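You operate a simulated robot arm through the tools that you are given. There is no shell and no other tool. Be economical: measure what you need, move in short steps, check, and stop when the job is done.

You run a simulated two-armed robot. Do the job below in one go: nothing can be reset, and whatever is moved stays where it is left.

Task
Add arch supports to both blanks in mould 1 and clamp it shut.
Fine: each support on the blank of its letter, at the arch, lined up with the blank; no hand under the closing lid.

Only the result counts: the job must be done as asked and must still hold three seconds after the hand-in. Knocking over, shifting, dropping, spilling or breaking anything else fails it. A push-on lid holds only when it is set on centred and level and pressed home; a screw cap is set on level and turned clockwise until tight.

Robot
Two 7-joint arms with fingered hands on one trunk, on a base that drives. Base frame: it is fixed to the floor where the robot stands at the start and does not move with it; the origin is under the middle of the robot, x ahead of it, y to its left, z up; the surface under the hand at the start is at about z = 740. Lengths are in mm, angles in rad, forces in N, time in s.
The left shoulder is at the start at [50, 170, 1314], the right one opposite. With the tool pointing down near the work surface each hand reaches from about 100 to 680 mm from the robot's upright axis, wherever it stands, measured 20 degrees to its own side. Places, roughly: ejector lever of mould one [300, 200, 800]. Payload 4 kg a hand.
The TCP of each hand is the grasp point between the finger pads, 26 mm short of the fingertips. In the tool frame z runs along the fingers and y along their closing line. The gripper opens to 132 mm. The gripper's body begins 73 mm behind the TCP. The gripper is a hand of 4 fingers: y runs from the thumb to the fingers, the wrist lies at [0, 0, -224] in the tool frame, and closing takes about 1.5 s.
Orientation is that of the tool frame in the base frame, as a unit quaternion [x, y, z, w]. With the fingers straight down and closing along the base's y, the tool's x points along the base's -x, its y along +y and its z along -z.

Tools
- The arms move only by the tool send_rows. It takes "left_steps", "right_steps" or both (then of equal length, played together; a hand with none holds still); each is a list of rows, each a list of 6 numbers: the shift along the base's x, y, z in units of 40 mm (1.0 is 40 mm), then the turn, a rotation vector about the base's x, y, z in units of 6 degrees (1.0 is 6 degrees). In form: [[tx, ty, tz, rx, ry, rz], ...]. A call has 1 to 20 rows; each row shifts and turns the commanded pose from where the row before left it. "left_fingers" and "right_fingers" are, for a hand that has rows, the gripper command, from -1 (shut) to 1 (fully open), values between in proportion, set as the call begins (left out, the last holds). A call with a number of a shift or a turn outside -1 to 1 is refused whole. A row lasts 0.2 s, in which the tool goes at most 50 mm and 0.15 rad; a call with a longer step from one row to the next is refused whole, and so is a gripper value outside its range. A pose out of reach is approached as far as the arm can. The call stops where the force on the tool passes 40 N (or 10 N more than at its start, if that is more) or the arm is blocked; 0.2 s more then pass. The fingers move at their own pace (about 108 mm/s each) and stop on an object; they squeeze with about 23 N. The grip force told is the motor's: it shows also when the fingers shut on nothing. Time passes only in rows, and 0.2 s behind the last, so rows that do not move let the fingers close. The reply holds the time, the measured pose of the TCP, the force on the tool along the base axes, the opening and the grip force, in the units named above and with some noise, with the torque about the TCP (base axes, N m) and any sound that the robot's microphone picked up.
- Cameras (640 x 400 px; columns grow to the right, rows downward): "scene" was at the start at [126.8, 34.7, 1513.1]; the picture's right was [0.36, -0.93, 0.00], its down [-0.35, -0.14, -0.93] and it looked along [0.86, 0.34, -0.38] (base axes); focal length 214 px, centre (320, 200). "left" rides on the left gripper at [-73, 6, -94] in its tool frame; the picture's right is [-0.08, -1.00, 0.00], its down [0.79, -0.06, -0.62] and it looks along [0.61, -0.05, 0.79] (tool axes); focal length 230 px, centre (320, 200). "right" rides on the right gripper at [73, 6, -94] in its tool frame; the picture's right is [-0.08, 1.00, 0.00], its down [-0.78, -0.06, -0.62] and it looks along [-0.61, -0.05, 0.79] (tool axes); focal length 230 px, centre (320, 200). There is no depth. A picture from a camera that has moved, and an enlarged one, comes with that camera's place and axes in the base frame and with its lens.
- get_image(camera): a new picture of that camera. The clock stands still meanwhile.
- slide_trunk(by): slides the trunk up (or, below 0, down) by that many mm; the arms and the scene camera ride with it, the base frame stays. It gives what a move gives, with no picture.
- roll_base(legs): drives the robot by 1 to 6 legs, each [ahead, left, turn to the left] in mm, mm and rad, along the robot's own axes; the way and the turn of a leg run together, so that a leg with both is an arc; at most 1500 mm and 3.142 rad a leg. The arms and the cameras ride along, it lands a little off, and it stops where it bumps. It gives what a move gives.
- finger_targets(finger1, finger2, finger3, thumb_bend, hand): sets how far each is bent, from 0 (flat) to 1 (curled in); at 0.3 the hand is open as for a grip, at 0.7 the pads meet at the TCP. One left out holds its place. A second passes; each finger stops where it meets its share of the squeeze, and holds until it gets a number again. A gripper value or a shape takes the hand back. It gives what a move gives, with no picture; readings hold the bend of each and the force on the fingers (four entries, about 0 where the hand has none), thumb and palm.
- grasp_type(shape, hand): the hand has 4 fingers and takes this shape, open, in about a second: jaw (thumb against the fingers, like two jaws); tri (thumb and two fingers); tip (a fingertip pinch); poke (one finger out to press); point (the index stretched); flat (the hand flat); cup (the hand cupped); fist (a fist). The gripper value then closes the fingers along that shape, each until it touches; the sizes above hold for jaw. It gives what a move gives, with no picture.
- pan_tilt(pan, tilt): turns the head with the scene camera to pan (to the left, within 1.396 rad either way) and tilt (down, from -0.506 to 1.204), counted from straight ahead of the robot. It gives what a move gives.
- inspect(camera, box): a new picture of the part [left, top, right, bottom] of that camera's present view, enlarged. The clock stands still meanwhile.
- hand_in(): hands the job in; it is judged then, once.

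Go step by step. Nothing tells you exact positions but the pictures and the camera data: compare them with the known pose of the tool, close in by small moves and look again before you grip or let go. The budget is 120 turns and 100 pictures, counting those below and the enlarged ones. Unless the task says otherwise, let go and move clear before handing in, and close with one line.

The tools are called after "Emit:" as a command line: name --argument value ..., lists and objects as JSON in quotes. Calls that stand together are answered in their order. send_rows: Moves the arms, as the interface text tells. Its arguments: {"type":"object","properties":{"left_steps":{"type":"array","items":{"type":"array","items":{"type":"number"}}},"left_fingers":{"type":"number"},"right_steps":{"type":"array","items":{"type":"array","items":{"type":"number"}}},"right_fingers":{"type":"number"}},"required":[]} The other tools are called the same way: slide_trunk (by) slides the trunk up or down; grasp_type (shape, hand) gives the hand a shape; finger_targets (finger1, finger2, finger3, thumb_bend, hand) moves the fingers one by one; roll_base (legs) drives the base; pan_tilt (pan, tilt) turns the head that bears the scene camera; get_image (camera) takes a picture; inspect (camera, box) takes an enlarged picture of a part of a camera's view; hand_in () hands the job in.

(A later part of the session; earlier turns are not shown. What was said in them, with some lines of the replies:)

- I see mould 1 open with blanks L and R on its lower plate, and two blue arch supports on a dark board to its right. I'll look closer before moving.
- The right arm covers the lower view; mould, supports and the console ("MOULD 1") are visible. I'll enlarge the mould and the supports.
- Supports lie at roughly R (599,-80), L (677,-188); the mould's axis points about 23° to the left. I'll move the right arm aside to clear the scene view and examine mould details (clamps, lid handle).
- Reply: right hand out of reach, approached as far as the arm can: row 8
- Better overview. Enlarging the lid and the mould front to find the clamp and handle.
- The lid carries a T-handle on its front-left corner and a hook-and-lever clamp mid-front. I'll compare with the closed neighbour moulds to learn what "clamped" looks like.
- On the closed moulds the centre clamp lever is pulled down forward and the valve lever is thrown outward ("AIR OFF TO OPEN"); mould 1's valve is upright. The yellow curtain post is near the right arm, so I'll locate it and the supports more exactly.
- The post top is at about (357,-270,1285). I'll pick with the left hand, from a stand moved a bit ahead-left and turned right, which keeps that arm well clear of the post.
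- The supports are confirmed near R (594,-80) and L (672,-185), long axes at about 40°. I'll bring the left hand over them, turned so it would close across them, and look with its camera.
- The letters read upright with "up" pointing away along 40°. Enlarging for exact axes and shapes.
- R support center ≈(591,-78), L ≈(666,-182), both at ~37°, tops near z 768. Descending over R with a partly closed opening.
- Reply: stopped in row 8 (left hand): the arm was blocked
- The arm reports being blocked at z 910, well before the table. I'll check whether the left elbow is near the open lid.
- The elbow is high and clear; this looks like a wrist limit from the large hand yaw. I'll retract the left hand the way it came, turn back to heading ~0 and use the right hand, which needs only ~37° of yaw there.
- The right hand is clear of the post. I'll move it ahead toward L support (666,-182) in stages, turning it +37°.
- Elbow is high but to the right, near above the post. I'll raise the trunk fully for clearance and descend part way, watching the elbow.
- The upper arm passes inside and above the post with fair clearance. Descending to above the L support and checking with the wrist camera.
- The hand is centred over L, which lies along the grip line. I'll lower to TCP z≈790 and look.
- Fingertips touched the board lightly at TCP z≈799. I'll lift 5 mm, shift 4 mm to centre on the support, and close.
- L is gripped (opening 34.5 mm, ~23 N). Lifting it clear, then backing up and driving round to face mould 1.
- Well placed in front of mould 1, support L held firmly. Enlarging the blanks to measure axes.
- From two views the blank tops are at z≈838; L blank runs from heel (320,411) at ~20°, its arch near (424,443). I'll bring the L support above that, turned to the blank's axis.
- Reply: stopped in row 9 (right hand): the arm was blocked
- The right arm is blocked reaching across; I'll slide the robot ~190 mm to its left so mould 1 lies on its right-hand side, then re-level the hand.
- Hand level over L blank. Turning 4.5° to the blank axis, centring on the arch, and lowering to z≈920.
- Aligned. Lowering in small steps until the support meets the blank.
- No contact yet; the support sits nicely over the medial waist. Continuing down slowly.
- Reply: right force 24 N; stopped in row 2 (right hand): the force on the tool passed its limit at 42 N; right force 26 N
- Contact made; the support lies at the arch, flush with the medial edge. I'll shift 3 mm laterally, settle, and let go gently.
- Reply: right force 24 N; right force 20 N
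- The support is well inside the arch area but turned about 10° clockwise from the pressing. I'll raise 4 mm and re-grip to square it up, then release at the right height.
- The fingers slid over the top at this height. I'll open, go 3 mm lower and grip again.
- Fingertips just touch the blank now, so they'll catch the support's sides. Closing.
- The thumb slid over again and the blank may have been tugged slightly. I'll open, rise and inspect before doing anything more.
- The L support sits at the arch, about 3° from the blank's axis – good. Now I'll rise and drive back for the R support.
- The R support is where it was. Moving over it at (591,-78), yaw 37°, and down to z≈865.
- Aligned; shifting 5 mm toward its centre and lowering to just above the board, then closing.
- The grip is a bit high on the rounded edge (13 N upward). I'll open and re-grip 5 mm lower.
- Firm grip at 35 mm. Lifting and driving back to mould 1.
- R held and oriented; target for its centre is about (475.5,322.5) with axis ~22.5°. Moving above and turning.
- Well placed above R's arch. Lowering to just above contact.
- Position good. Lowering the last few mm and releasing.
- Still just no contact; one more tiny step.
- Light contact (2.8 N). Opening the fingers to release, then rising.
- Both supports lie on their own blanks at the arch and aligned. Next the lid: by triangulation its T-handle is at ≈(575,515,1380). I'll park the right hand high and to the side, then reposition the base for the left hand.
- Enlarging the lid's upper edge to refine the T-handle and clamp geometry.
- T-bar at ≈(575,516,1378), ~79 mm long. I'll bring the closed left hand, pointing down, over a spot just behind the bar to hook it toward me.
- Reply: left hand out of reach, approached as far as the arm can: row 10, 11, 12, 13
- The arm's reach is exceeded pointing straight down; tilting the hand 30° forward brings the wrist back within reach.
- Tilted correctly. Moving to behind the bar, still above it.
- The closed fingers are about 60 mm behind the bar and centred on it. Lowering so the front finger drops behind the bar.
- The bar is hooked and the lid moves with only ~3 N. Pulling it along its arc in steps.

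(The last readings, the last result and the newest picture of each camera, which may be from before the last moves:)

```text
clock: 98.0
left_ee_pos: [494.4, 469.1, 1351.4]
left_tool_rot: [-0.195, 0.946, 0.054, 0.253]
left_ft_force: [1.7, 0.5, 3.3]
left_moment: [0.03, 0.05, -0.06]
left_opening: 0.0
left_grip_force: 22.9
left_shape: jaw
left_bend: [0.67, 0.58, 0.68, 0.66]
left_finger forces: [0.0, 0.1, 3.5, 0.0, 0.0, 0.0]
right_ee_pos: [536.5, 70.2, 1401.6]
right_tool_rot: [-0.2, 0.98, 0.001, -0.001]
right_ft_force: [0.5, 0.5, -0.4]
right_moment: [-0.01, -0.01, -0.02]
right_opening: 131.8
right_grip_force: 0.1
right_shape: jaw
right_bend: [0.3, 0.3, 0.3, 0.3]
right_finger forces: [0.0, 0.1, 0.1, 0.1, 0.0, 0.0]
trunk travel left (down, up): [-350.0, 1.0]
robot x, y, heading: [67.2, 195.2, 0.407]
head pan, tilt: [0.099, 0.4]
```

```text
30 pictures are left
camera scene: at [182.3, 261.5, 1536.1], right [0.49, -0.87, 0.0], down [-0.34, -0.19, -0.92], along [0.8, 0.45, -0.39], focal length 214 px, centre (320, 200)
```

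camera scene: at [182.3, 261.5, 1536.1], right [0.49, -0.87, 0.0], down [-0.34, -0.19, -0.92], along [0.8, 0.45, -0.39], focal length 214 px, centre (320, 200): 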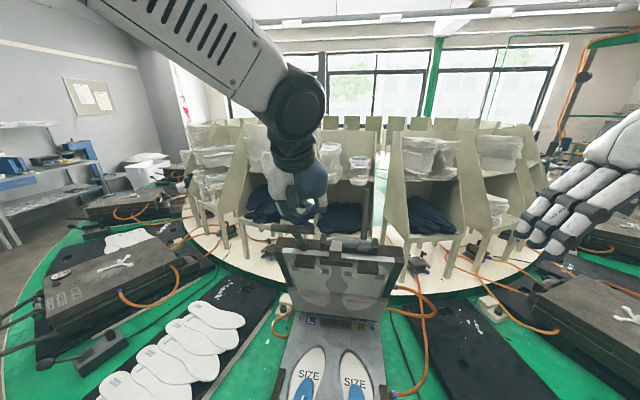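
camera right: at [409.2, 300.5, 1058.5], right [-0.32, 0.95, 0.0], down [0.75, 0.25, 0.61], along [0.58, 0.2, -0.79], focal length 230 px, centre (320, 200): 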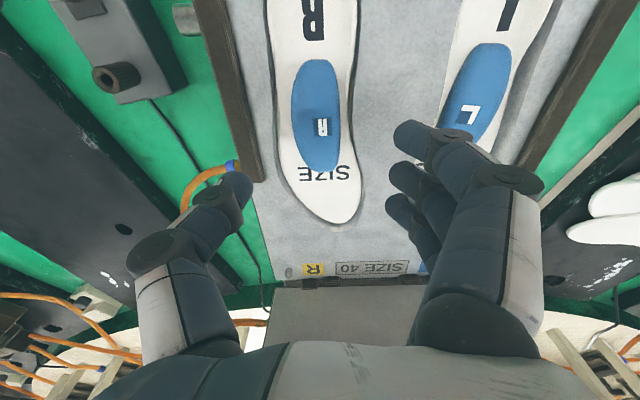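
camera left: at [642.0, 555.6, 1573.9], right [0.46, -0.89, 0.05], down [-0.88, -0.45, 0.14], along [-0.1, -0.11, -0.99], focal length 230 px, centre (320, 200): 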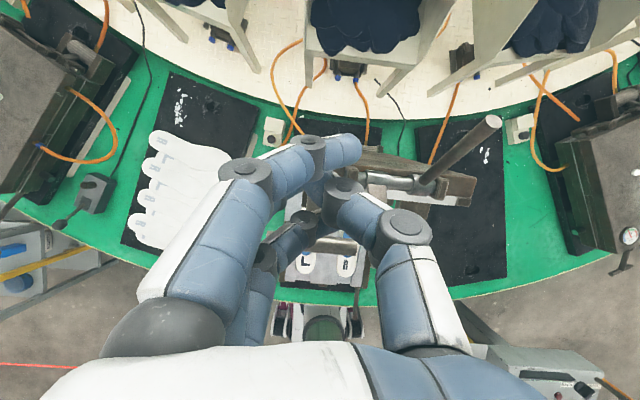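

The lid follows smoothly and stays where it's put (~3 N). Continuing along the arc.

Emit:
send_rows --left_steps '[[-0.61, -0.26, -0.31, 0, 0, 0], [-0.575, -0.244, -0.37, 0, 0, 0], [-0.55, -0.234, -0.42, 0, 0, 0], [-0.53, -0.224, -0.46, 0, 0, 0], [-0.506, -0.215, -0.48, 0, 0, 0]]'

Emit:
get_image --camera "scene"

```text
clock: 99.2
left_ee_pos: [407.8, 434.1, 1286.8]
left_tool_rot: [-0.194, 0.948, 0.053, 0.247]
left_ft_force: [0.7, 0.0, -0.1]
left_moment: [0.03, 0.0, 0.02]
left_opening: 0.0
left_grip_force: 22.6
left_shape: jaw
left_bend: [0.67, 0.58, 0.68, 0.66]
left_finger forces: [0.1, 0.0, 0.0, 0.0, 0.1, 0.0]
left hand out of reach, approached as far as the arm can: row 4, 5
right_ee_pos: [536.8, 69.1, 1401.4]
right_tool_rot: [-0.201, 0.98, 0.001, -0.002]
right_ft_force: [-0.6, 0.3, -0.6]
right_moment: [0.01, 0.02, 0.04]
right_opening: 131.9
right_grip_force: 0.0
right_shape: jaw
right_bend: [0.3, 0.3, 0.3, 0.3]
right_finger forces: [0.0, 0.0, 0.0, 0.0, 0.0, 0.1]
trunk travel left (down, up): [-350.0, 1.0]
robot x, y, heading: [64.2, 199.5, 0.413]
head pan, tilt: [0.099, 0.4]
```

```text
29 pictures are left
camera scene: at [183.6, 261.1, 1536.1], right [0.49, -0.87, 0.0], down [-0.34, -0.19, -0.92], along [0.8, 0.45, -0.39], focal length 214 px, centre (320, 200)
```

scene: 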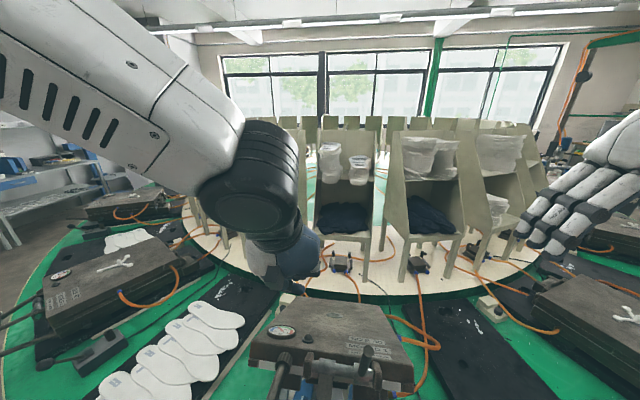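

The lid has now come down by itself past the hand. Looking closer at its state.

Emit:
pan_tilt --pan 0.1 --tilt 0.9

Emit:
get_image --camera "scene"

Emit:
get_image --camera "left"

```text
clock: 100.1
left_ee_pos: [407.1, 435.8, 1287.5]
left_tool_rot: [-0.193, 0.948, 0.052, 0.247]
left_ft_force: [0.1, -0.8, -0.4]
left_moment: [-0.02, -0.02, -0.01]
left_opening: 0.1
left_grip_force: 23.1
left_shape: jaw
left_bend: [0.67, 0.58, 0.68, 0.66]
left_finger forces: [0.0, 0.0, 0.0, 0.0, 0.0, 0.0]
right_ee_pos: [536.8, 69.5, 1400.9]
right_tool_rot: [-0.203, 0.979, 0.0, -0.001]
right_ft_force: [0.6, 0.4, 0.2]
right_moment: [0.01, -0.01, 0.04]
right_opening: 131.9
right_grip_force: 0.0
right_shape: jaw
right_bend: [0.3, 0.3, 0.3, 0.3]
right_finger forces: [0.0, 0.1, 0.0, 0.0, 0.1, 0.1]
trunk travel left (down, up): [-350.0, 1.0]
robot x, y, heading: [65.4, 197.3, 0.414]
head pan, tilt: [0.099, 0.901]
```

```text
28 pictures are left
camera scene: at [168.2, 252.8, 1493.2], right [0.49, -0.87, 0.0], down [-0.68, -0.38, -0.62], along [0.54, 0.31, -0.78], focal length 214 px, centre (320, 200)
```

scene: 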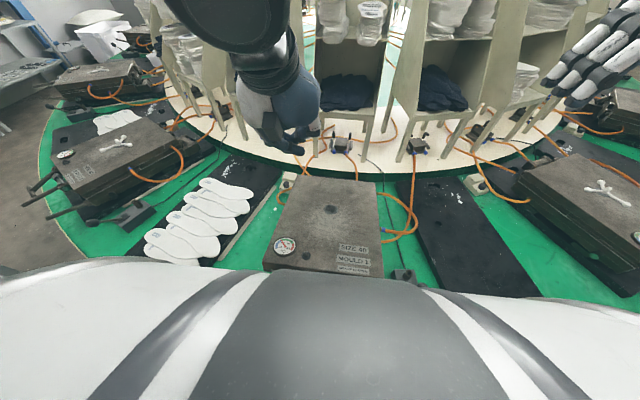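

```text
27 pictures are left
camera left: at [420.8, 447.8, 1404.5], right [0.46, -0.89, 0.03], down [-0.88, -0.45, 0.15], along [-0.12, -0.1, -0.99], focal length 230 px, centre (320, 200)
```

left: 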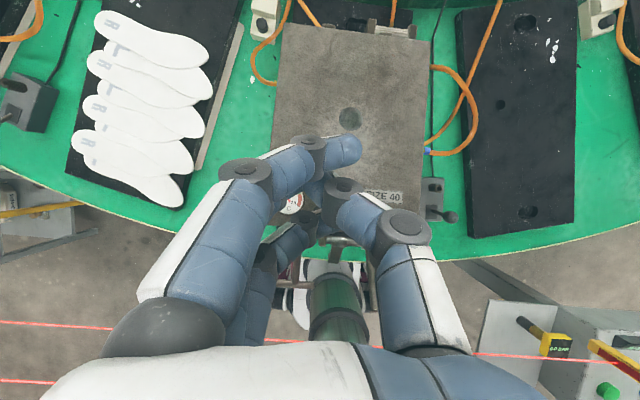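

The lid is down. I'll lift the left hand away and back the robot off to view the clamp at the front.

Emit:
send_rows --left_steps '[[0, 0, 0.8, 0, 0, 0], [0, 0.2, 0.8, -0.333, 0.764, 0], [0, 0.4, 0.7, -0.333, 0.764, 0], [-0.2, 0.7, 0.4, -0.333, 0.764, 0], [-0.2, 0.8, 0.2, -0.333, 0.764, 0], [-0.2, 0.8, 0, -0.333, 0.764, 0], [-0.2, 0.8, 0, -0.333, 0.764, 0]]'

Emit:
roll_base --legs '[[-220, 0, 0]]'

Emit:
pan_tilt --pan 0.0 --tilt 0.85

Emit:
get_image --camera "scene"

```text
clock: 101.7
left_ee_pos: [374.9, 583.5, 1401.2]
left_tool_rot: [-0.203, 0.979, 0.0, -0.003]
left_ft_force: [0.1, -0.8, 0.0]
left_moment: [0.0, 0.03, 0.04]
left_opening: 0.0
left_grip_force: 23.1
left_shape: jaw
left_bend: [0.67, 0.58, 0.68, 0.66]
left_finger forces: [0.0, 0.1, 0.0, 0.0, 0.0, 0.1]
right_ee_pos: [536.9, 70.8, 1401.4]
right_tool_rot: [-0.202, 0.979, 0.0, -0.002]
right_ft_force: [0.0, -0.1, 0.6]
right_moment: [-0.03, 0.01, 0.03]
right_opening: 132.1
right_grip_force: 0.1
right_shape: jaw
right_bend: [0.3, 0.3, 0.3, 0.3]
right_finger forces: [0.0, 0.0, 0.1, 0.1, 0.0, 0.0]
trunk travel left (down, up): [-350.0, 1.0]
robot x, y, heading: [65.6, 199.1, 0.413]
head pan, tilt: [0.099, 0.901]
```

```text
clock: 103.4
left_ee_pos: [175.7, 494.3, 1403.7]
left_tool_rot: [-0.202, 0.979, 0.0, -0.001]
left_ft_force: [0.1, -0.4, 0.0]
left_moment: [0.01, 0.01, -0.03]
left_opening: 0.1
left_grip_force: 22.9
left_shape: jaw
left_bend: [0.67, 0.58, 0.68, 0.66]
left_finger forces: [0.0, 0.0, 0.0, 0.0, 0.0, 0.1]
right_ee_pos: [337.6, -18.2, 1401.5]
right_tool_rot: [-0.202, 0.979, 0.001, -0.002]
right_ft_force: [0.1, 0.1, 0.0]
right_moment: [0.0, 0.0, 0.01]
right_opening: 131.9
right_grip_force: 0.0
right_shape: jaw
right_bend: [0.3, 0.3, 0.3, 0.3]
right_finger forces: [0.0, 0.0, 0.0, 0.1, 0.0, 0.1]
trunk travel left (down, up): [-350.0, 1.0]
robot x, y, heading: [-133.4, 109.6, 0.416]
head pan, tilt: [0.099, 0.901]
```

```text
clock: 104.1
left_ee_pos: [175.2, 494.7, 1402.6]
left_tool_rot: [-0.203, 0.979, 0.001, -0.001]
left_ft_force: [-0.1, -0.5, 0.2]
left_moment: [0.01, 0.02, 0.02]
left_opening: 0.0
left_grip_force: 23.0
left_shape: jaw
left_bend: [0.67, 0.58, 0.68, 0.66]
left_finger forces: [0.0, 0.1, 0.0, 0.1, 0.0, 0.0]
right_ee_pos: [336.3, -18.7, 1401.5]
right_tool_rot: [-0.202, 0.979, 0.0, -0.001]
right_ft_force: [-0.3, 0.3, 0.0]
right_moment: [0.0, -0.02, 0.01]
right_opening: 131.7
right_grip_force: 0.0
right_shape: jaw
right_bend: [0.3, 0.3, 0.3, 0.3]
right_finger forces: [0.0, 0.0, 0.0, 0.0, 0.0, 0.1]
trunk travel left (down, up): [-350.0, 1.0]
robot x, y, heading: [-137.1, 109.8, 0.418]
head pan, tilt: [0.0, 0.85]
```

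```text
26 pictures are left
camera scene: at [-26.5, 159.1, 1497.0], right [0.4, -0.91, 0.0], down [-0.69, -0.3, -0.66], along [0.6, 0.27, -0.75], focal length 214 px, centre (320, 200)
```

scene: 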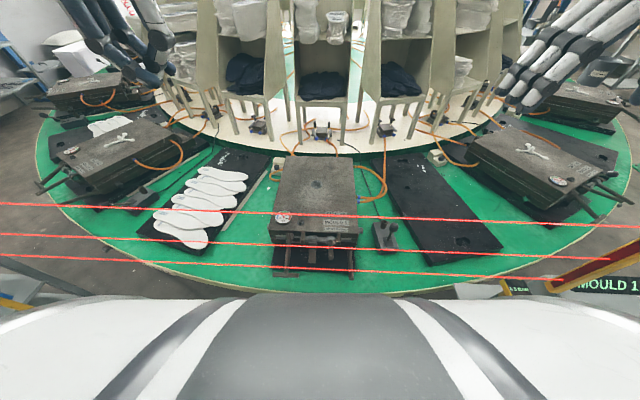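

Emit:
inspect --camera "scene" --box '[255, 190, 405, 290]'

Emit:
inspect --camera "scene" --box '[40, 110, 190, 220]'

```text
4.00 times, centred on (330, 240) of scene
camera zoom: at [-26.5, 159.1, 1497.0], right [0.4, -0.91, 0.0], down [-0.69, -0.3, -0.66], along [0.6, 0.27, -0.75], focal length 858 px, centre (280, 40)
```

zoom: 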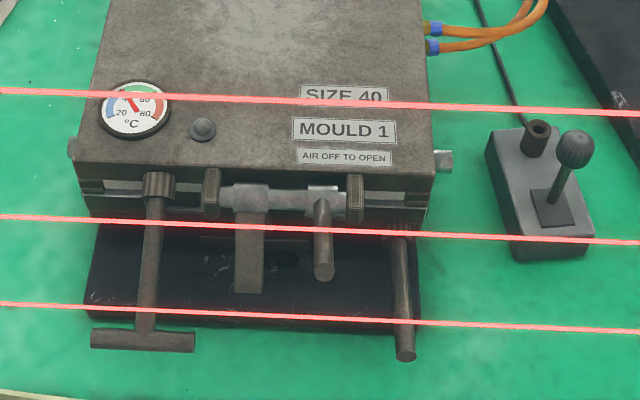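

```text
3.64 times, centred on (115, 165) of scene
camera zoom: at [-26.5, 159.1, 1497.0], right [0.4, -0.91, 0.0], down [-0.69, -0.3, -0.66], along [0.6, 0.27, -0.75], focal length 780 px, centre (1066, 327)
```

zoom: 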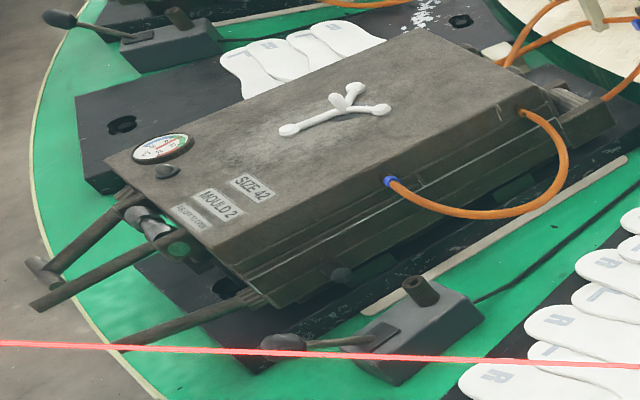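

The lid is down with a slim gap; the clamp's lever (centre-right) sticks outward and slightly up while on the clamped mould 2 it slopes down, with a green mark on the shaft end. I'll shift left and bring the closed right hand above the lever to look and then press it down.

Emit:
roll_base --legs '[[0, 80, 0]]'

Emit:
send_rows --right_steps '[[-0.17, 0.48, -0.75, 0, 0, 0], [-0.17, 0.48, -0.75, 0, 0, 0], [-0.17, 0.48, -0.75, 0, 0, 0], [-0.17, 0.48, -0.75, 0, 0, 0], [-0.17, 0.48, -0.75, 0, 0, 0], [-0.17, 0.48, -0.75, 0, 0, 0], [-0.17, 0.48, -0.75, 0, 0, 0], [-0.17, 0.48, -0.75, 0, 0, 0], [-0.17, 0.48, -0.75, 0, 0, 0], [-0.17, 0.48, -0.75, 0, 0, 0]]' --right_fingers -1

Emit:
get_image --camera "right"

Emit:
inspect --camera "scene" --box '[270, 170, 430, 300]'

```text
clock: 105.4
left_ee_pos: [144.1, 566.5, 1401.9]
left_tool_rot: [-0.203, 0.979, 0.0, -0.001]
left_ft_force: [0.9, -0.2, 0.5]
left_moment: [-0.02, 0.01, 0.0]
left_opening: 0.0
left_grip_force: 23.2
left_shape: jaw
left_bend: [0.67, 0.58, 0.68, 0.66]
left_finger forces: [0.0, 0.0, 0.0, 0.0, 0.0, 0.0]
right_ee_pos: [304.4, 54.2, 1401.7]
right_tool_rot: [-0.201, 0.98, 0.0, -0.002]
right_ft_force: [0.1, 0.3, -0.4]
right_moment: [-0.02, 0.0, 0.0]
right_opening: 131.9
right_grip_force: 0.0
right_shape: jaw
right_bend: [0.3, 0.3, 0.3, 0.3]
right_finger forces: [0.0, 0.0, 0.0, 0.1, 0.0, 0.1]
trunk travel left (down, up): [-350.0, 1.0]
robot x, y, heading: [-165.7, 182.5, 0.415]
head pan, tilt: [0.0, 0.85]
```

```text
clock: 107.6
left_ee_pos: [142.5, 568.5, 1401.7]
left_tool_rot: [-0.203, 0.979, 0.0, -0.002]
left_ft_force: [0.7, -1.2, -0.3]
left_moment: [0.01, 0.01, 0.02]
left_opening: 0.1
left_grip_force: 22.8
left_shape: jaw
left_bend: [0.67, 0.58, 0.68, 0.66]
left_finger forces: [0.1, 0.0, 0.0, 0.0, 0.0, 0.0]
right_ee_pos: [236.9, 245.9, 1100.6]
right_tool_rot: [-0.201, 0.98, 0.001, -0.002]
right_ft_force: [-0.1, -1.1, -0.6]
right_moment: [0.0, -0.02, 0.0]
right_opening: 0.4
right_grip_force: 22.7
right_shape: jaw
right_bend: [0.67, 0.58, 0.67, 0.66]
right_finger forces: [0.0, 0.1, 0.1, 0.0, 0.0, 0.0]
trunk travel left (down, up): [-350.0, 1.0]
robot x, y, heading: [-168.8, 186.4, 0.415]
head pan, tilt: [0.0, 0.85]
```

```text
23 pictures are left
camera right: at [168.1, 223.3, 1194.5], right [-0.32, 0.95, 0.0], down [0.75, 0.25, 0.61], along [0.58, 0.2, -0.79], focal length 230 px, centre (320, 200)
```

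right: 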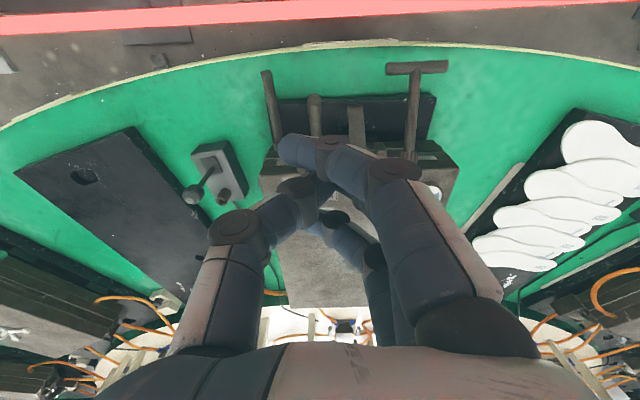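

```text
3.08 times, centred on (350, 235) of scene
camera zoom: at [-57.9, 233.2, 1496.9], right [0.4, -0.92, 0.0], down [-0.69, -0.3, -0.66], along [0.6, 0.27, -0.75], focal length 660 px, centre (228, 92)
```

zoom: 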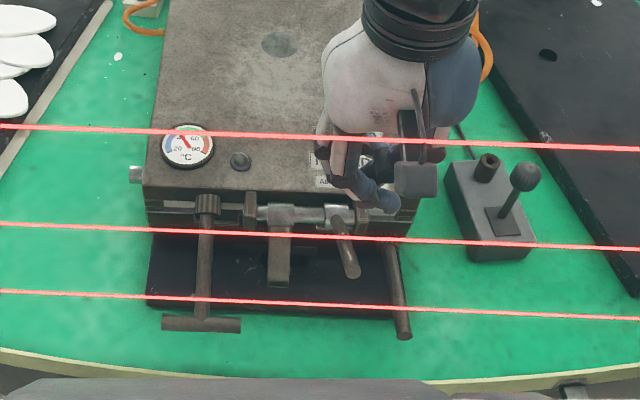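

The lever tip is at ≈(228,239,941), the shaft at ≈(325,281,880), so it must swing down. I'll use the one-finger "poke" shape for a narrow contact and see where that finger is.

Emit:
grasp_type --shape "poke" --hand "right"

Emit:
get_image --camera "right"

Emit:
inspect --camera "scene" --box '[270, 150, 430, 280]'

```text
clock: 108.5
left_ee_pos: [143.1, 565.9, 1402.1]
left_tool_rot: [-0.204, 0.979, 0.0, -0.002]
left_ft_force: [-0.9, 0.0, 0.8]
left_moment: [0.03, -0.01, 0.0]
left_opening: 0.0
left_grip_force: 22.4
left_shape: jaw
left_bend: [0.67, 0.58, 0.68, 0.66]
left_finger forces: [0.0, 0.0, 0.0, 0.1, 0.0, 0.1]
right_ee_pos: [235.8, 245.1, 1101.5]
right_tool_rot: [-0.201, 0.98, 0.002, -0.002]
right_ft_force: [-0.8, 0.3, 0.9]
right_moment: [0.0, -0.01, 0.03]
right_opening: 0.1
right_grip_force: 0.0
right_shape: poke
right_bend: [1.0, 1.0, 1.0, 0.46]
right_finger forces: [0.0, 0.0, 0.0, 0.0, 0.0, 0.0]
trunk travel left (down, up): [-350.0, 1.0]
robot x, y, heading: [-166.1, 182.1, 0.412]
head pan, tilt: [0.0, 0.85]
```

```text
21 pictures are left
camera right: at [168.0, 222.1, 1195.0], right [-0.32, 0.95, 0.0], down [0.75, 0.25, 0.61], along [0.58, 0.2, -0.79], focal length 230 px, centre (320, 200)
```

right: 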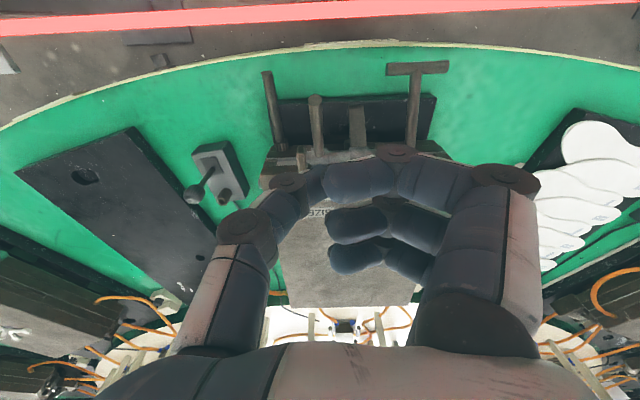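

```text
3.08 times, centred on (350, 215) of scene
camera zoom: at [-58.1, 232.2, 1497.0], right [0.4, -0.92, 0.0], down [-0.69, -0.3, -0.66], along [0.6, 0.27, -0.75], focal length 660 px, centre (228, 154)
```

zoom: 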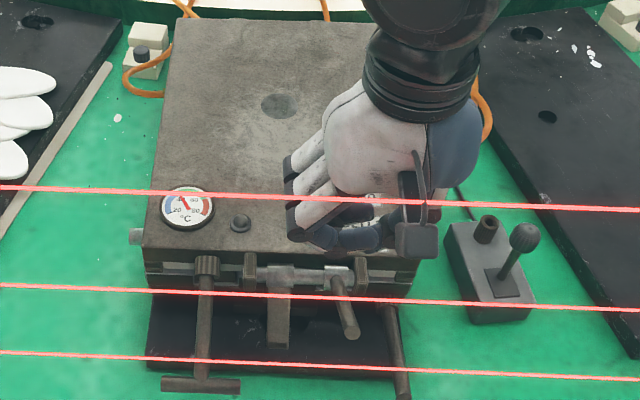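

Poke curls everything; instead I'll form a narrow pinch of middle finger and thumb at the TCP, others curled.

Emit:
finger_targets --hand "right" --finger1 1.0 --finger2 0.66 --finger3 1.0 --thumb_bend 0.7

Emit:
get_image --camera "right"

```text
clock: 109.5
left_ee_pos: [143.4, 566.5, 1401.5]
left_tool_rot: [-0.203, 0.979, 0.001, -0.001]
left_ft_force: [0.1, 0.0, -0.1]
left_moment: [0.03, -0.02, 0.03]
left_opening: 0.0
left_grip_force: 22.7
left_shape: jaw
left_bend: [0.67, 0.58, 0.68, 0.66]
left_finger forces: [0.0, 0.1, 0.0, 0.1, 0.0, 0.1]
right_ee_pos: [236.9, 245.2, 1101.3]
right_tool_rot: [-0.201, 0.98, 0.001, -0.002]
right_ft_force: [-0.5, -0.2, 0.2]
right_moment: [-0.03, -0.02, 0.0]
right_opening: 39.2
right_grip_force: 0.1
right_shape: fingers
right_bend: [1.0, 0.66, 1.0, 0.7]
right_finger forces: [0.0, 0.0, 0.0, 0.0, 0.0, 0.0]
trunk travel left (down, up): [-350.0, 1.0]
robot x, y, heading: [-168.3, 184.3, 0.417]
head pan, tilt: [0.0, 0.85]
```

```text
19 pictures are left
camera right: at [167.9, 222.0, 1194.8], right [-0.32, 0.95, 0.0], down [0.75, 0.25, 0.61], along [0.58, 0.2, -0.79], focal length 230 px, centre (320, 200)
```

right: 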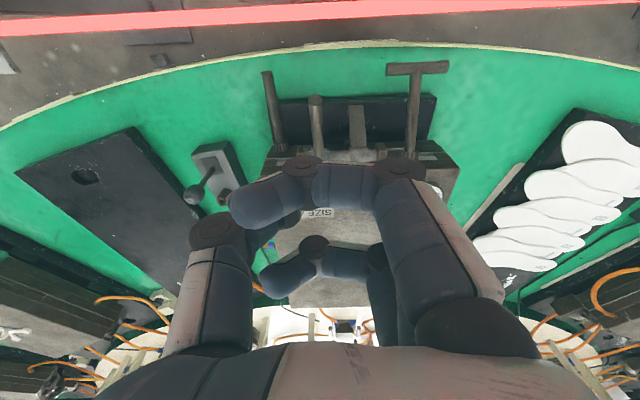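

That's awkward; I'll go back to the closed jaw, whose finger row lies along the lever, and descend to just above it.

Emit:
grasp_type --hand "right" --shape "jaw"

Emit:
send_rows --right_steps '[[0, 0, 0, 0, 0, 0], [0, 0, 0, 0, 0, 0], [0, 0, 0, 0, 0, 0], [0, 0, 0, 0, 0, 0], [0, 0, 0, 0, 0, 0], [0, 0, 0, 0, 0, 0], [0, 0, -0.7, 0, 0, 0], [0, 0, -0.7, 0, 0, 0], [0.02, -0.06, -0.7, 0, 0, 0], [0, 0, -0.6, 0, 0, 0]]' --right_fingers -1

Emit:
inspect --camera "scene" --box '[270, 170, 430, 300]'

```text
clock: 110.4
left_ee_pos: [142.9, 566.3, 1401.9]
left_tool_rot: [-0.203, 0.979, 0.001, -0.001]
left_ft_force: [-0.5, -1.7, 0.0]
left_moment: [0.0, 0.01, 0.03]
left_opening: 0.2
left_grip_force: 22.8
left_shape: jaw
left_bend: [0.67, 0.58, 0.68, 0.66]
left_finger forces: [0.0, 0.0, 0.1, 0.1, 0.0, 0.0]
right_ee_pos: [236.1, 246.1, 1101.3]
right_tool_rot: [-0.201, 0.98, 0.0, -0.001]
right_ft_force: [-0.2, -0.5, 1.1]
right_moment: [0.01, 0.01, -0.01]
right_opening: 132.0
right_grip_force: 0.1
right_shape: jaw
right_bend: [0.3, 0.3, 0.3, 0.3]
right_finger forces: [0.0, 0.0, 0.0, 0.0, 0.1, 0.0]
trunk travel left (down, up): [-350.0, 1.0]
robot x, y, heading: [-166.7, 183.3, 0.418]
head pan, tilt: [0.0, 0.85]
```

```text
clock: 112.6
left_ee_pos: [143.9, 567.6, 1402.8]
left_tool_rot: [-0.203, 0.979, 0.0, -0.002]
left_ft_force: [-0.3, 0.2, -0.3]
left_moment: [-0.01, 0.01, 0.02]
left_opening: 0.0
left_grip_force: 23.2
left_shape: jaw
left_bend: [0.67, 0.58, 0.68, 0.66]
left_finger forces: [0.1, 0.0, 0.1, 0.1, 0.0, 0.0]
right_ee_pos: [237.1, 243.9, 993.3]
right_tool_rot: [-0.202, 0.979, 0.001, -0.002]
right_ft_force: [0.4, 0.0, -0.1]
right_moment: [0.0, 0.02, -0.03]
right_opening: 0.1
right_grip_force: 22.9
right_shape: jaw
right_bend: [0.67, 0.59, 0.67, 0.66]
right_finger forces: [0.1, 0.0, 0.1, 0.0, 0.0, 0.0]
trunk travel left (down, up): [-350.0, 1.0]
robot x, y, heading: [-165.7, 185.5, 0.416]
head pan, tilt: [0.0, 0.85]
```

```text
3.08 times, centred on (350, 235) of scene
camera zoom: at [-57.9, 232.5, 1497.0], right [0.4, -0.92, 0.0], down [-0.69, -0.3, -0.66], along [0.6, 0.27, -0.75], focal length 660 px, centre (228, 92)
```

zoom: 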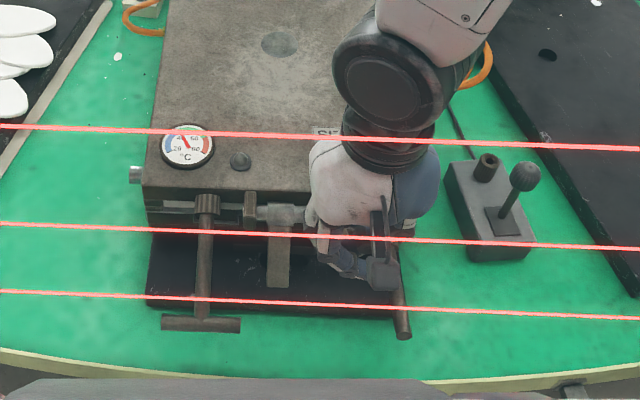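

Hand is above the lever. Pressing down in small steps.

Emit:
send_rows --right_steps '[[0, 0, -0.3, 0, 0, 0], [0, 0, -0.3, 0, 0, 0], [0, 0, -0.3, 0, 0, 0]]'

Emit:
send_rows --right_steps '[[0, 0, -0.3, 0, 0, 0], [0, 0, -0.3, 0, 0, 0], [0, 0, -0.3, 0, 0, 0]]'

```text
clock: 113.4
left_ee_pos: [143.0, 567.1, 1402.5]
left_tool_rot: [-0.203, 0.979, 0.001, -0.002]
left_ft_force: [1.2, 0.9, -0.2]
left_moment: [0.0, -0.01, -0.01]
left_opening: 0.1
left_grip_force: 22.3
left_shape: jaw
left_bend: [0.67, 0.58, 0.68, 0.66]
left_finger forces: [0.1, 0.0, 0.0, 0.1, 0.0, 0.0]
right_ee_pos: [237.3, 244.5, 957.9]
right_tool_rot: [-0.202, 0.979, 0.0, -0.002]
right_ft_force: [0.1, -0.8, 2.2]
right_moment: [-0.05, 0.05, 0.02]
right_opening: 0.0
right_grip_force: 22.9
right_shape: jaw
right_bend: [0.7, 0.57, 0.67, 0.67]
right_finger forces: [2.5, 0.0, 0.0, 0.1, 0.0, 0.0]
trunk travel left (down, up): [-350.0, 1.0]
robot x, y, heading: [-165.9, 182.4, 0.418]
head pan, tilt: [0.0, 0.85]
```

```text
clock: 114.2
left_ee_pos: [143.6, 566.8, 1403.1]
left_tool_rot: [-0.202, 0.979, 0.0, -0.002]
left_ft_force: [-0.2, 0.2, -0.3]
left_moment: [0.01, 0.04, 0.0]
left_opening: 0.0
left_grip_force: 23.1
left_shape: jaw
left_bend: [0.67, 0.58, 0.68, 0.66]
left_finger forces: [0.0, 0.0, 0.1, 0.0, 0.1, 0.1]
right_ee_pos: [238.3, 243.4, 922.6]
right_tool_rot: [-0.202, 0.979, 0.001, -0.001]
right_ft_force: [-0.1, -0.2, -0.3]
right_moment: [-0.03, -0.01, -0.04]
right_opening: 0.2
right_grip_force: 22.9
right_shape: jaw
right_bend: [0.68, 0.57, 0.67, 0.67]
right_finger forces: [0.0, 0.0, 0.0, 0.0, 0.0, 0.1]
trunk travel left (down, up): [-350.0, 1.0]
robot x, y, heading: [-171.9, 183.7, 0.413]
head pan, tilt: [0.0, 0.85]
```

Contact was light and then gone; checking whether the lever moved or the fingers slipped past.

Emit:
inspect --camera "right" --box '[180, 0, 480, 200]'

Emit:
inspect --camera "scene" --box '[300, 200, 400, 280]'

```text
2.00 times, centred on (330, 100) of right
camera zoom: at [169.4, 220.1, 1015.5], right [-0.32, 0.95, 0.0], down [0.75, 0.25, 0.61], along [0.58, 0.2, -0.79], focal length 460 px, centre (300, 400)
```

zoom: 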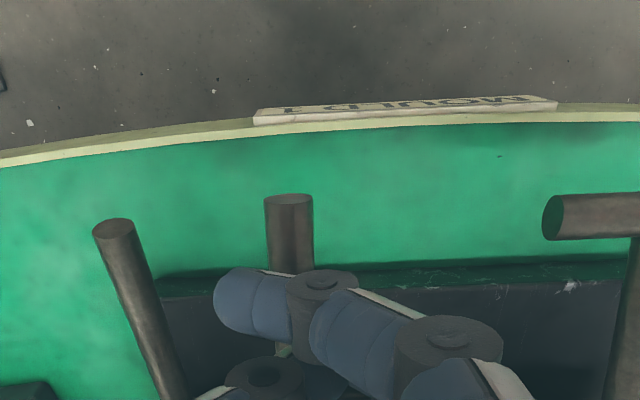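

```text
5.00 times, centred on (350, 240) of scene
camera zoom: at [-58.1, 232.2, 1497.0], right [0.4, -0.92, 0.0], down [-0.69, -0.3, -0.66], along [0.6, 0.27, -0.75], focal length 1072 px, centre (170, 0)
```

zoom: 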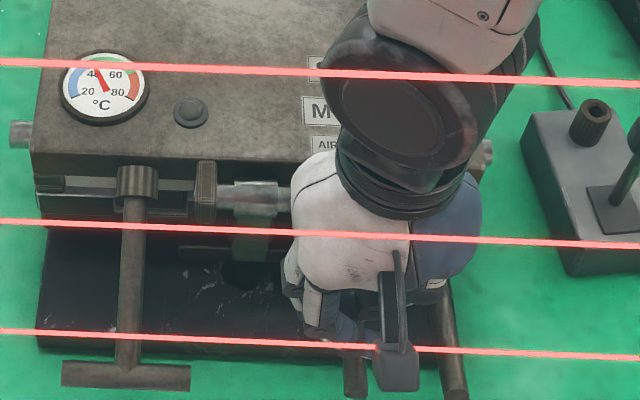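

The lever has swung down to about horizontal. Continuing to press it down until it resists.

Emit:
send_rows --right_steps '[[0, 0, -0.3, 0, 0, 0], [0, 0, -0.3, 0, 0, 0], [0.05, 0.02, -0.3, 0, 0, 0]]'

Emit:
send_rows --right_steps '[[0.08, 0.03, -0.25, 0, 0, 0], [0.08, 0.03, -0.25, 0, 0, 0]]'

Emit:
inspect --camera "scene" --box '[280, 200, 400, 290]'

```text
clock: 115.0
left_ee_pos: [139.7, 567.5, 1402.9]
left_tool_rot: [-0.203, 0.979, 0.001, -0.001]
left_ft_force: [0.4, -0.8, -0.1]
left_moment: [0.0, 0.03, -0.02]
left_opening: 0.0
left_grip_force: 23.3
left_shape: jaw
left_bend: [0.67, 0.58, 0.68, 0.66]
left_finger forces: [0.0, 0.1, 0.1, 0.1, 0.0, 0.1]
right_ee_pos: [240.9, 246.1, 895.2]
right_tool_rot: [-0.196, 0.981, 0.007, 0.003]
right_ft_force: [-10.5, 1.7, 32.5]
right_moment: [-0.03, -0.08, 0.02]
right_opening: 0.2
right_grip_force: 23.2
right_shape: jaw
right_bend: [0.71, 0.55, 0.72, 0.71]
right_finger forces: [7.8, 0.1, 12.7, 0.0, 32.6, 0.1]
trunk travel left (down, up): [-350.0, 1.0]
robot x, y, heading: [-166.6, 182.4, 0.412]
head pan, tilt: [0.0, 0.85]
stopped in row 3 (right hand): the force on the tool passed its limit at 48 N (the readings are from after the stop); the commanded pose is now the measured one
```

```text
clock: 115.3
left_ee_pos: [140.1, 566.9, 1403.3]
left_tool_rot: [-0.203, 0.979, 0.001, -0.001]
left_ft_force: [0.0, 1.0, -0.1]
left_moment: [0.02, -0.01, -0.01]
left_opening: 0.1
left_grip_force: 23.2
left_shape: jaw
left_bend: [0.67, 0.58, 0.68, 0.66]
left_finger forces: [0.0, 0.0, 0.0, 0.1, 0.0, 0.0]
right_ee_pos: [242.0, 248.1, 894.6]
right_tool_rot: [-0.195, 0.981, 0.008, 0.002]
right_ft_force: [-10.9, -1.2, 36.1]
right_moment: [-0.09, -0.11, -0.03]
right_opening: 0.2
right_grip_force: 23.0
right_shape: jaw
right_bend: [0.71, 0.55, 0.72, 0.71]
right_finger forces: [10.0, 0.1, 15.0, 0.0, 32.6, 0.1]
trunk travel left (down, up): [-350.0, 1.0]
robot x, y, heading: [-166.8, 183.3, 0.413]
head pan, tilt: [0.0, 0.85]
stopped in row 1 (right hand): the force on the tool passed its limit at 52 N (the readings are from after the stop); the commanded pose is now the measured one
```

```text
4.44 times, centred on (340, 245) of scene
camera zoom: at [-61.7, 231.5, 1497.4], right [0.4, -0.92, 0.0], down [-0.69, -0.3, -0.66], along [0.61, 0.27, -0.75], focal length 953 px, centre (231, 0)
```

zoom: 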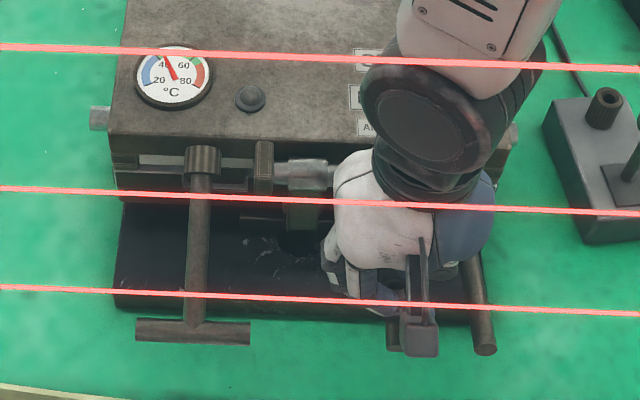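

The lever resists at ~50 N. Lifting the hand to see the clamp's state.

Emit:
send_rows --right_steps '[[-0.1, -0.05, 0.6, 0, 0, 0], [-0.1, -0.05, 0.9, 0, 0, 0], [0, -0.5, 1, 0, 0, 0], [0, -0.8, 0.8, 0, 0, 0], [0, -0.8, 0.8, 0, 0, 0], [0, -0.8, 0.8, 0, 0, 0]]'

Emit:
inspect --camera "scene" --box '[270, 180, 400, 290]'

```text
clock: 116.7
left_ee_pos: [142.6, 565.3, 1403.4]
left_tool_rot: [-0.204, 0.979, 0.001, -0.002]
left_ft_force: [0.4, 0.2, 0.2]
left_moment: [-0.01, -0.04, -0.03]
left_opening: 0.2
left_grip_force: 23.1
left_shape: jaw
left_bend: [0.67, 0.58, 0.68, 0.66]
left_finger forces: [0.1, 0.0, 0.0, 0.0, 0.0, 0.0]
right_ee_pos: [234.8, 127.4, 1086.3]
right_tool_rot: [-0.196, 0.981, 0.009, 0.003]
right_ft_force: [-0.5, -0.4, -0.8]
right_moment: [-0.02, -0.04, -0.02]
right_opening: 0.0
right_grip_force: 23.1
right_shape: jaw
right_bend: [0.68, 0.55, 0.68, 0.72]
right_finger forces: [0.0, 0.0, 0.0, 0.1, 0.0, 0.1]
trunk travel left (down, up): [-350.0, 1.0]
robot x, y, heading: [-167.2, 185.2, 0.413]
head pan, tilt: [0.0, 0.85]
```

```text
3.64 times, centred on (335, 235) of scene
camera zoom: at [-59.1, 230.3, 1497.1], right [0.4, -0.92, 0.0], down [-0.69, -0.3, -0.66], along [0.6, 0.27, -0.75], focal length 780 px, centre (266, 73)
```

zoom: 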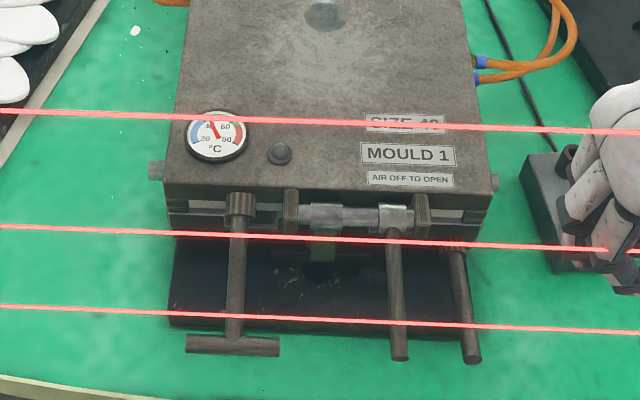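

The lever now lies down parallel with the T-handle, as on mould 2. Checking the clamp and the lid seam from the wrist camera, and mould 2 for comparison.

Emit:
get_image --camera "right"

Emit:
inspect --camera "scene" --box '[50, 140, 150, 215]'

```text
13 pictures are left
camera right: at [166.5, 103.5, 1180.1], right [-0.31, 0.95, 0.02], down [0.75, 0.23, 0.62], along [0.59, 0.21, -0.78], focal length 230 px, centre (320, 200)
```

right: 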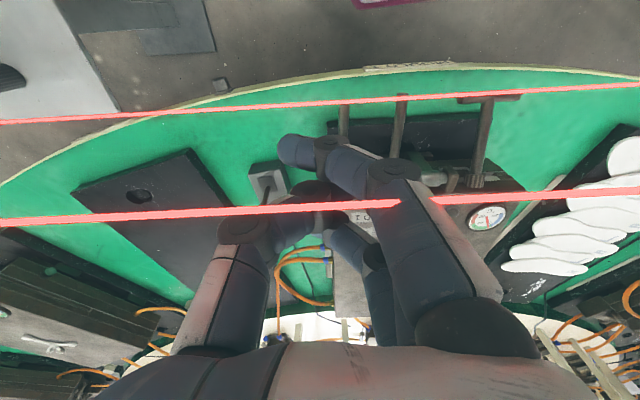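

```text
5.33 times, centred on (100, 178) of scene
camera zoom: at [-59.1, 230.3, 1497.1], right [0.4, -0.92, 0.0], down [-0.69, -0.3, -0.66], along [0.6, 0.27, -0.75], focal length 1144 px, centre (1493, 320)
```

zoom: 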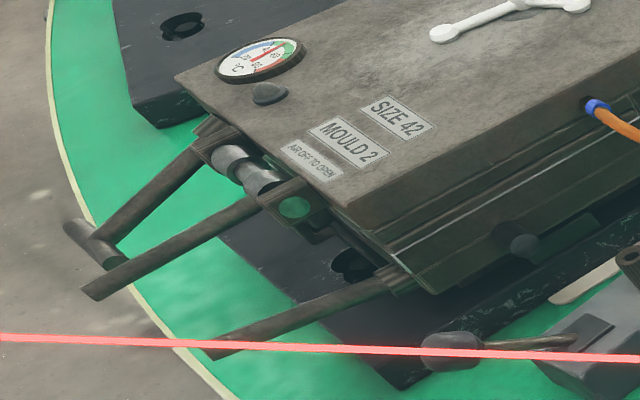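

The clamp lever now sits at the same slight downward slope as on the clamped mould 2, and it held firm against ~50 N. I'll move the right hand well clear and take a last look.

Emit:
send_rows --right_steps '[[0, -0.4, 0.9, 0, 0, 0], [0, -0.4, 0.9, 0, 0, 0], [0, -0.4, 0.9, 0, 0, 0], [0, -0.4, 0.9, 0, 0, 0], [0, -0.4, 0.9, 0, 0, 0], [0, -0.4, 0.9, 0, 0, 0]]'

Emit:
inspect --camera "scene" --box '[240, 130, 440, 290]'

Emit:
inspect --camera "scene" --box '[285, 205, 365, 265]'

```text
clock: 118.1
left_ee_pos: [144.1, 564.6, 1402.0]
left_tool_rot: [-0.204, 0.979, 0.001, -0.002]
left_ft_force: [0.8, -0.3, 0.3]
left_moment: [0.04, 0.01, -0.02]
left_opening: 0.0
left_grip_force: 22.8
left_shape: jaw
left_bend: [0.67, 0.58, 0.68, 0.66]
left_finger forces: [0.0, 0.1, 0.1, 0.0, 0.0, 0.0]
right_ee_pos: [239.3, 34.0, 1304.5]
right_tool_rot: [-0.195, 0.981, 0.008, 0.002]
right_ft_force: [-0.3, -0.3, 0.5]
right_moment: [0.02, 0.0, 0.01]
right_opening: 0.0
right_grip_force: 22.9
right_shape: jaw
right_bend: [0.67, 0.55, 0.68, 0.72]
right_finger forces: [0.1, 0.0, 0.1, 0.0, 0.0, 0.0]
trunk travel left (down, up): [-350.0, 1.0]
robot x, y, heading: [-169.6, 183.5, 0.416]
head pan, tilt: [0.0, 0.85]
```

```text
2.50 times, centred on (340, 210) of scene
camera zoom: at [-57.8, 230.0, 1497.0], right [0.4, -0.92, 0.0], down [-0.69, -0.3, -0.66], along [0.6, 0.27, -0.75], focal length 536 px, centre (270, 175)
```

zoom: 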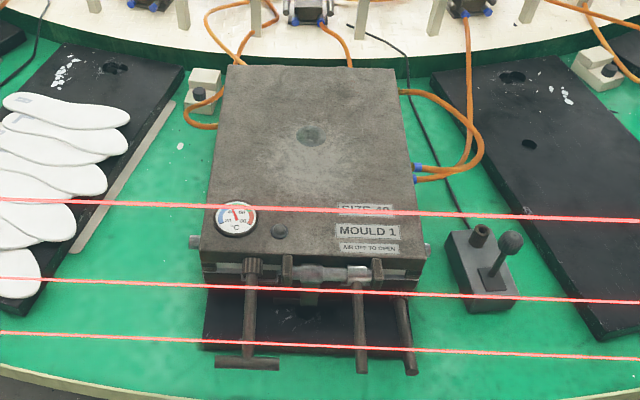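

```text
6.67 times, centred on (325, 235) of scene
camera zoom: at [-57.8, 230.0, 1497.0], right [0.4, -0.92, 0.0], down [-0.69, -0.3, -0.66], along [0.6, 0.27, -0.75], focal length 1430 px, centre (287, -33)
```

zoom: 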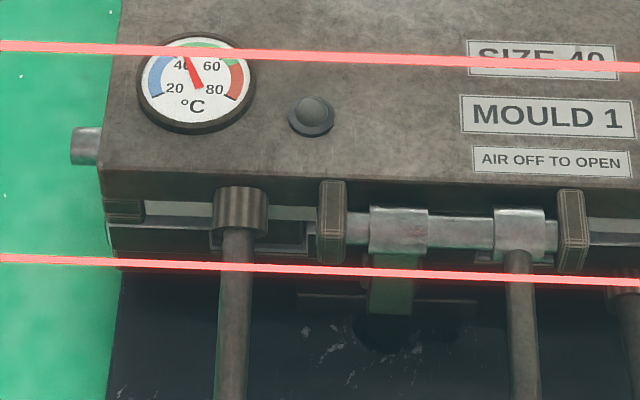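

Mould 1 is shut: the lid is down evenly, the hook sits under the keeper, the clamp lever is down, and both hands are clear. Handing in.

Emit:
hand_in

```text
The job is handed in.
```

I put the L and R arch supports on their own blanks at the arch, closed the lid of mould 1 with no hand under it, and pressed the clamp lever down. It held firm at about 50 N. Just before the lid closed, the L support was about 3° off its blank's axis and the R about 1.5°. The lid swung down by itself for the last part, and I couldn't see the supports after that. I left the air valve off.
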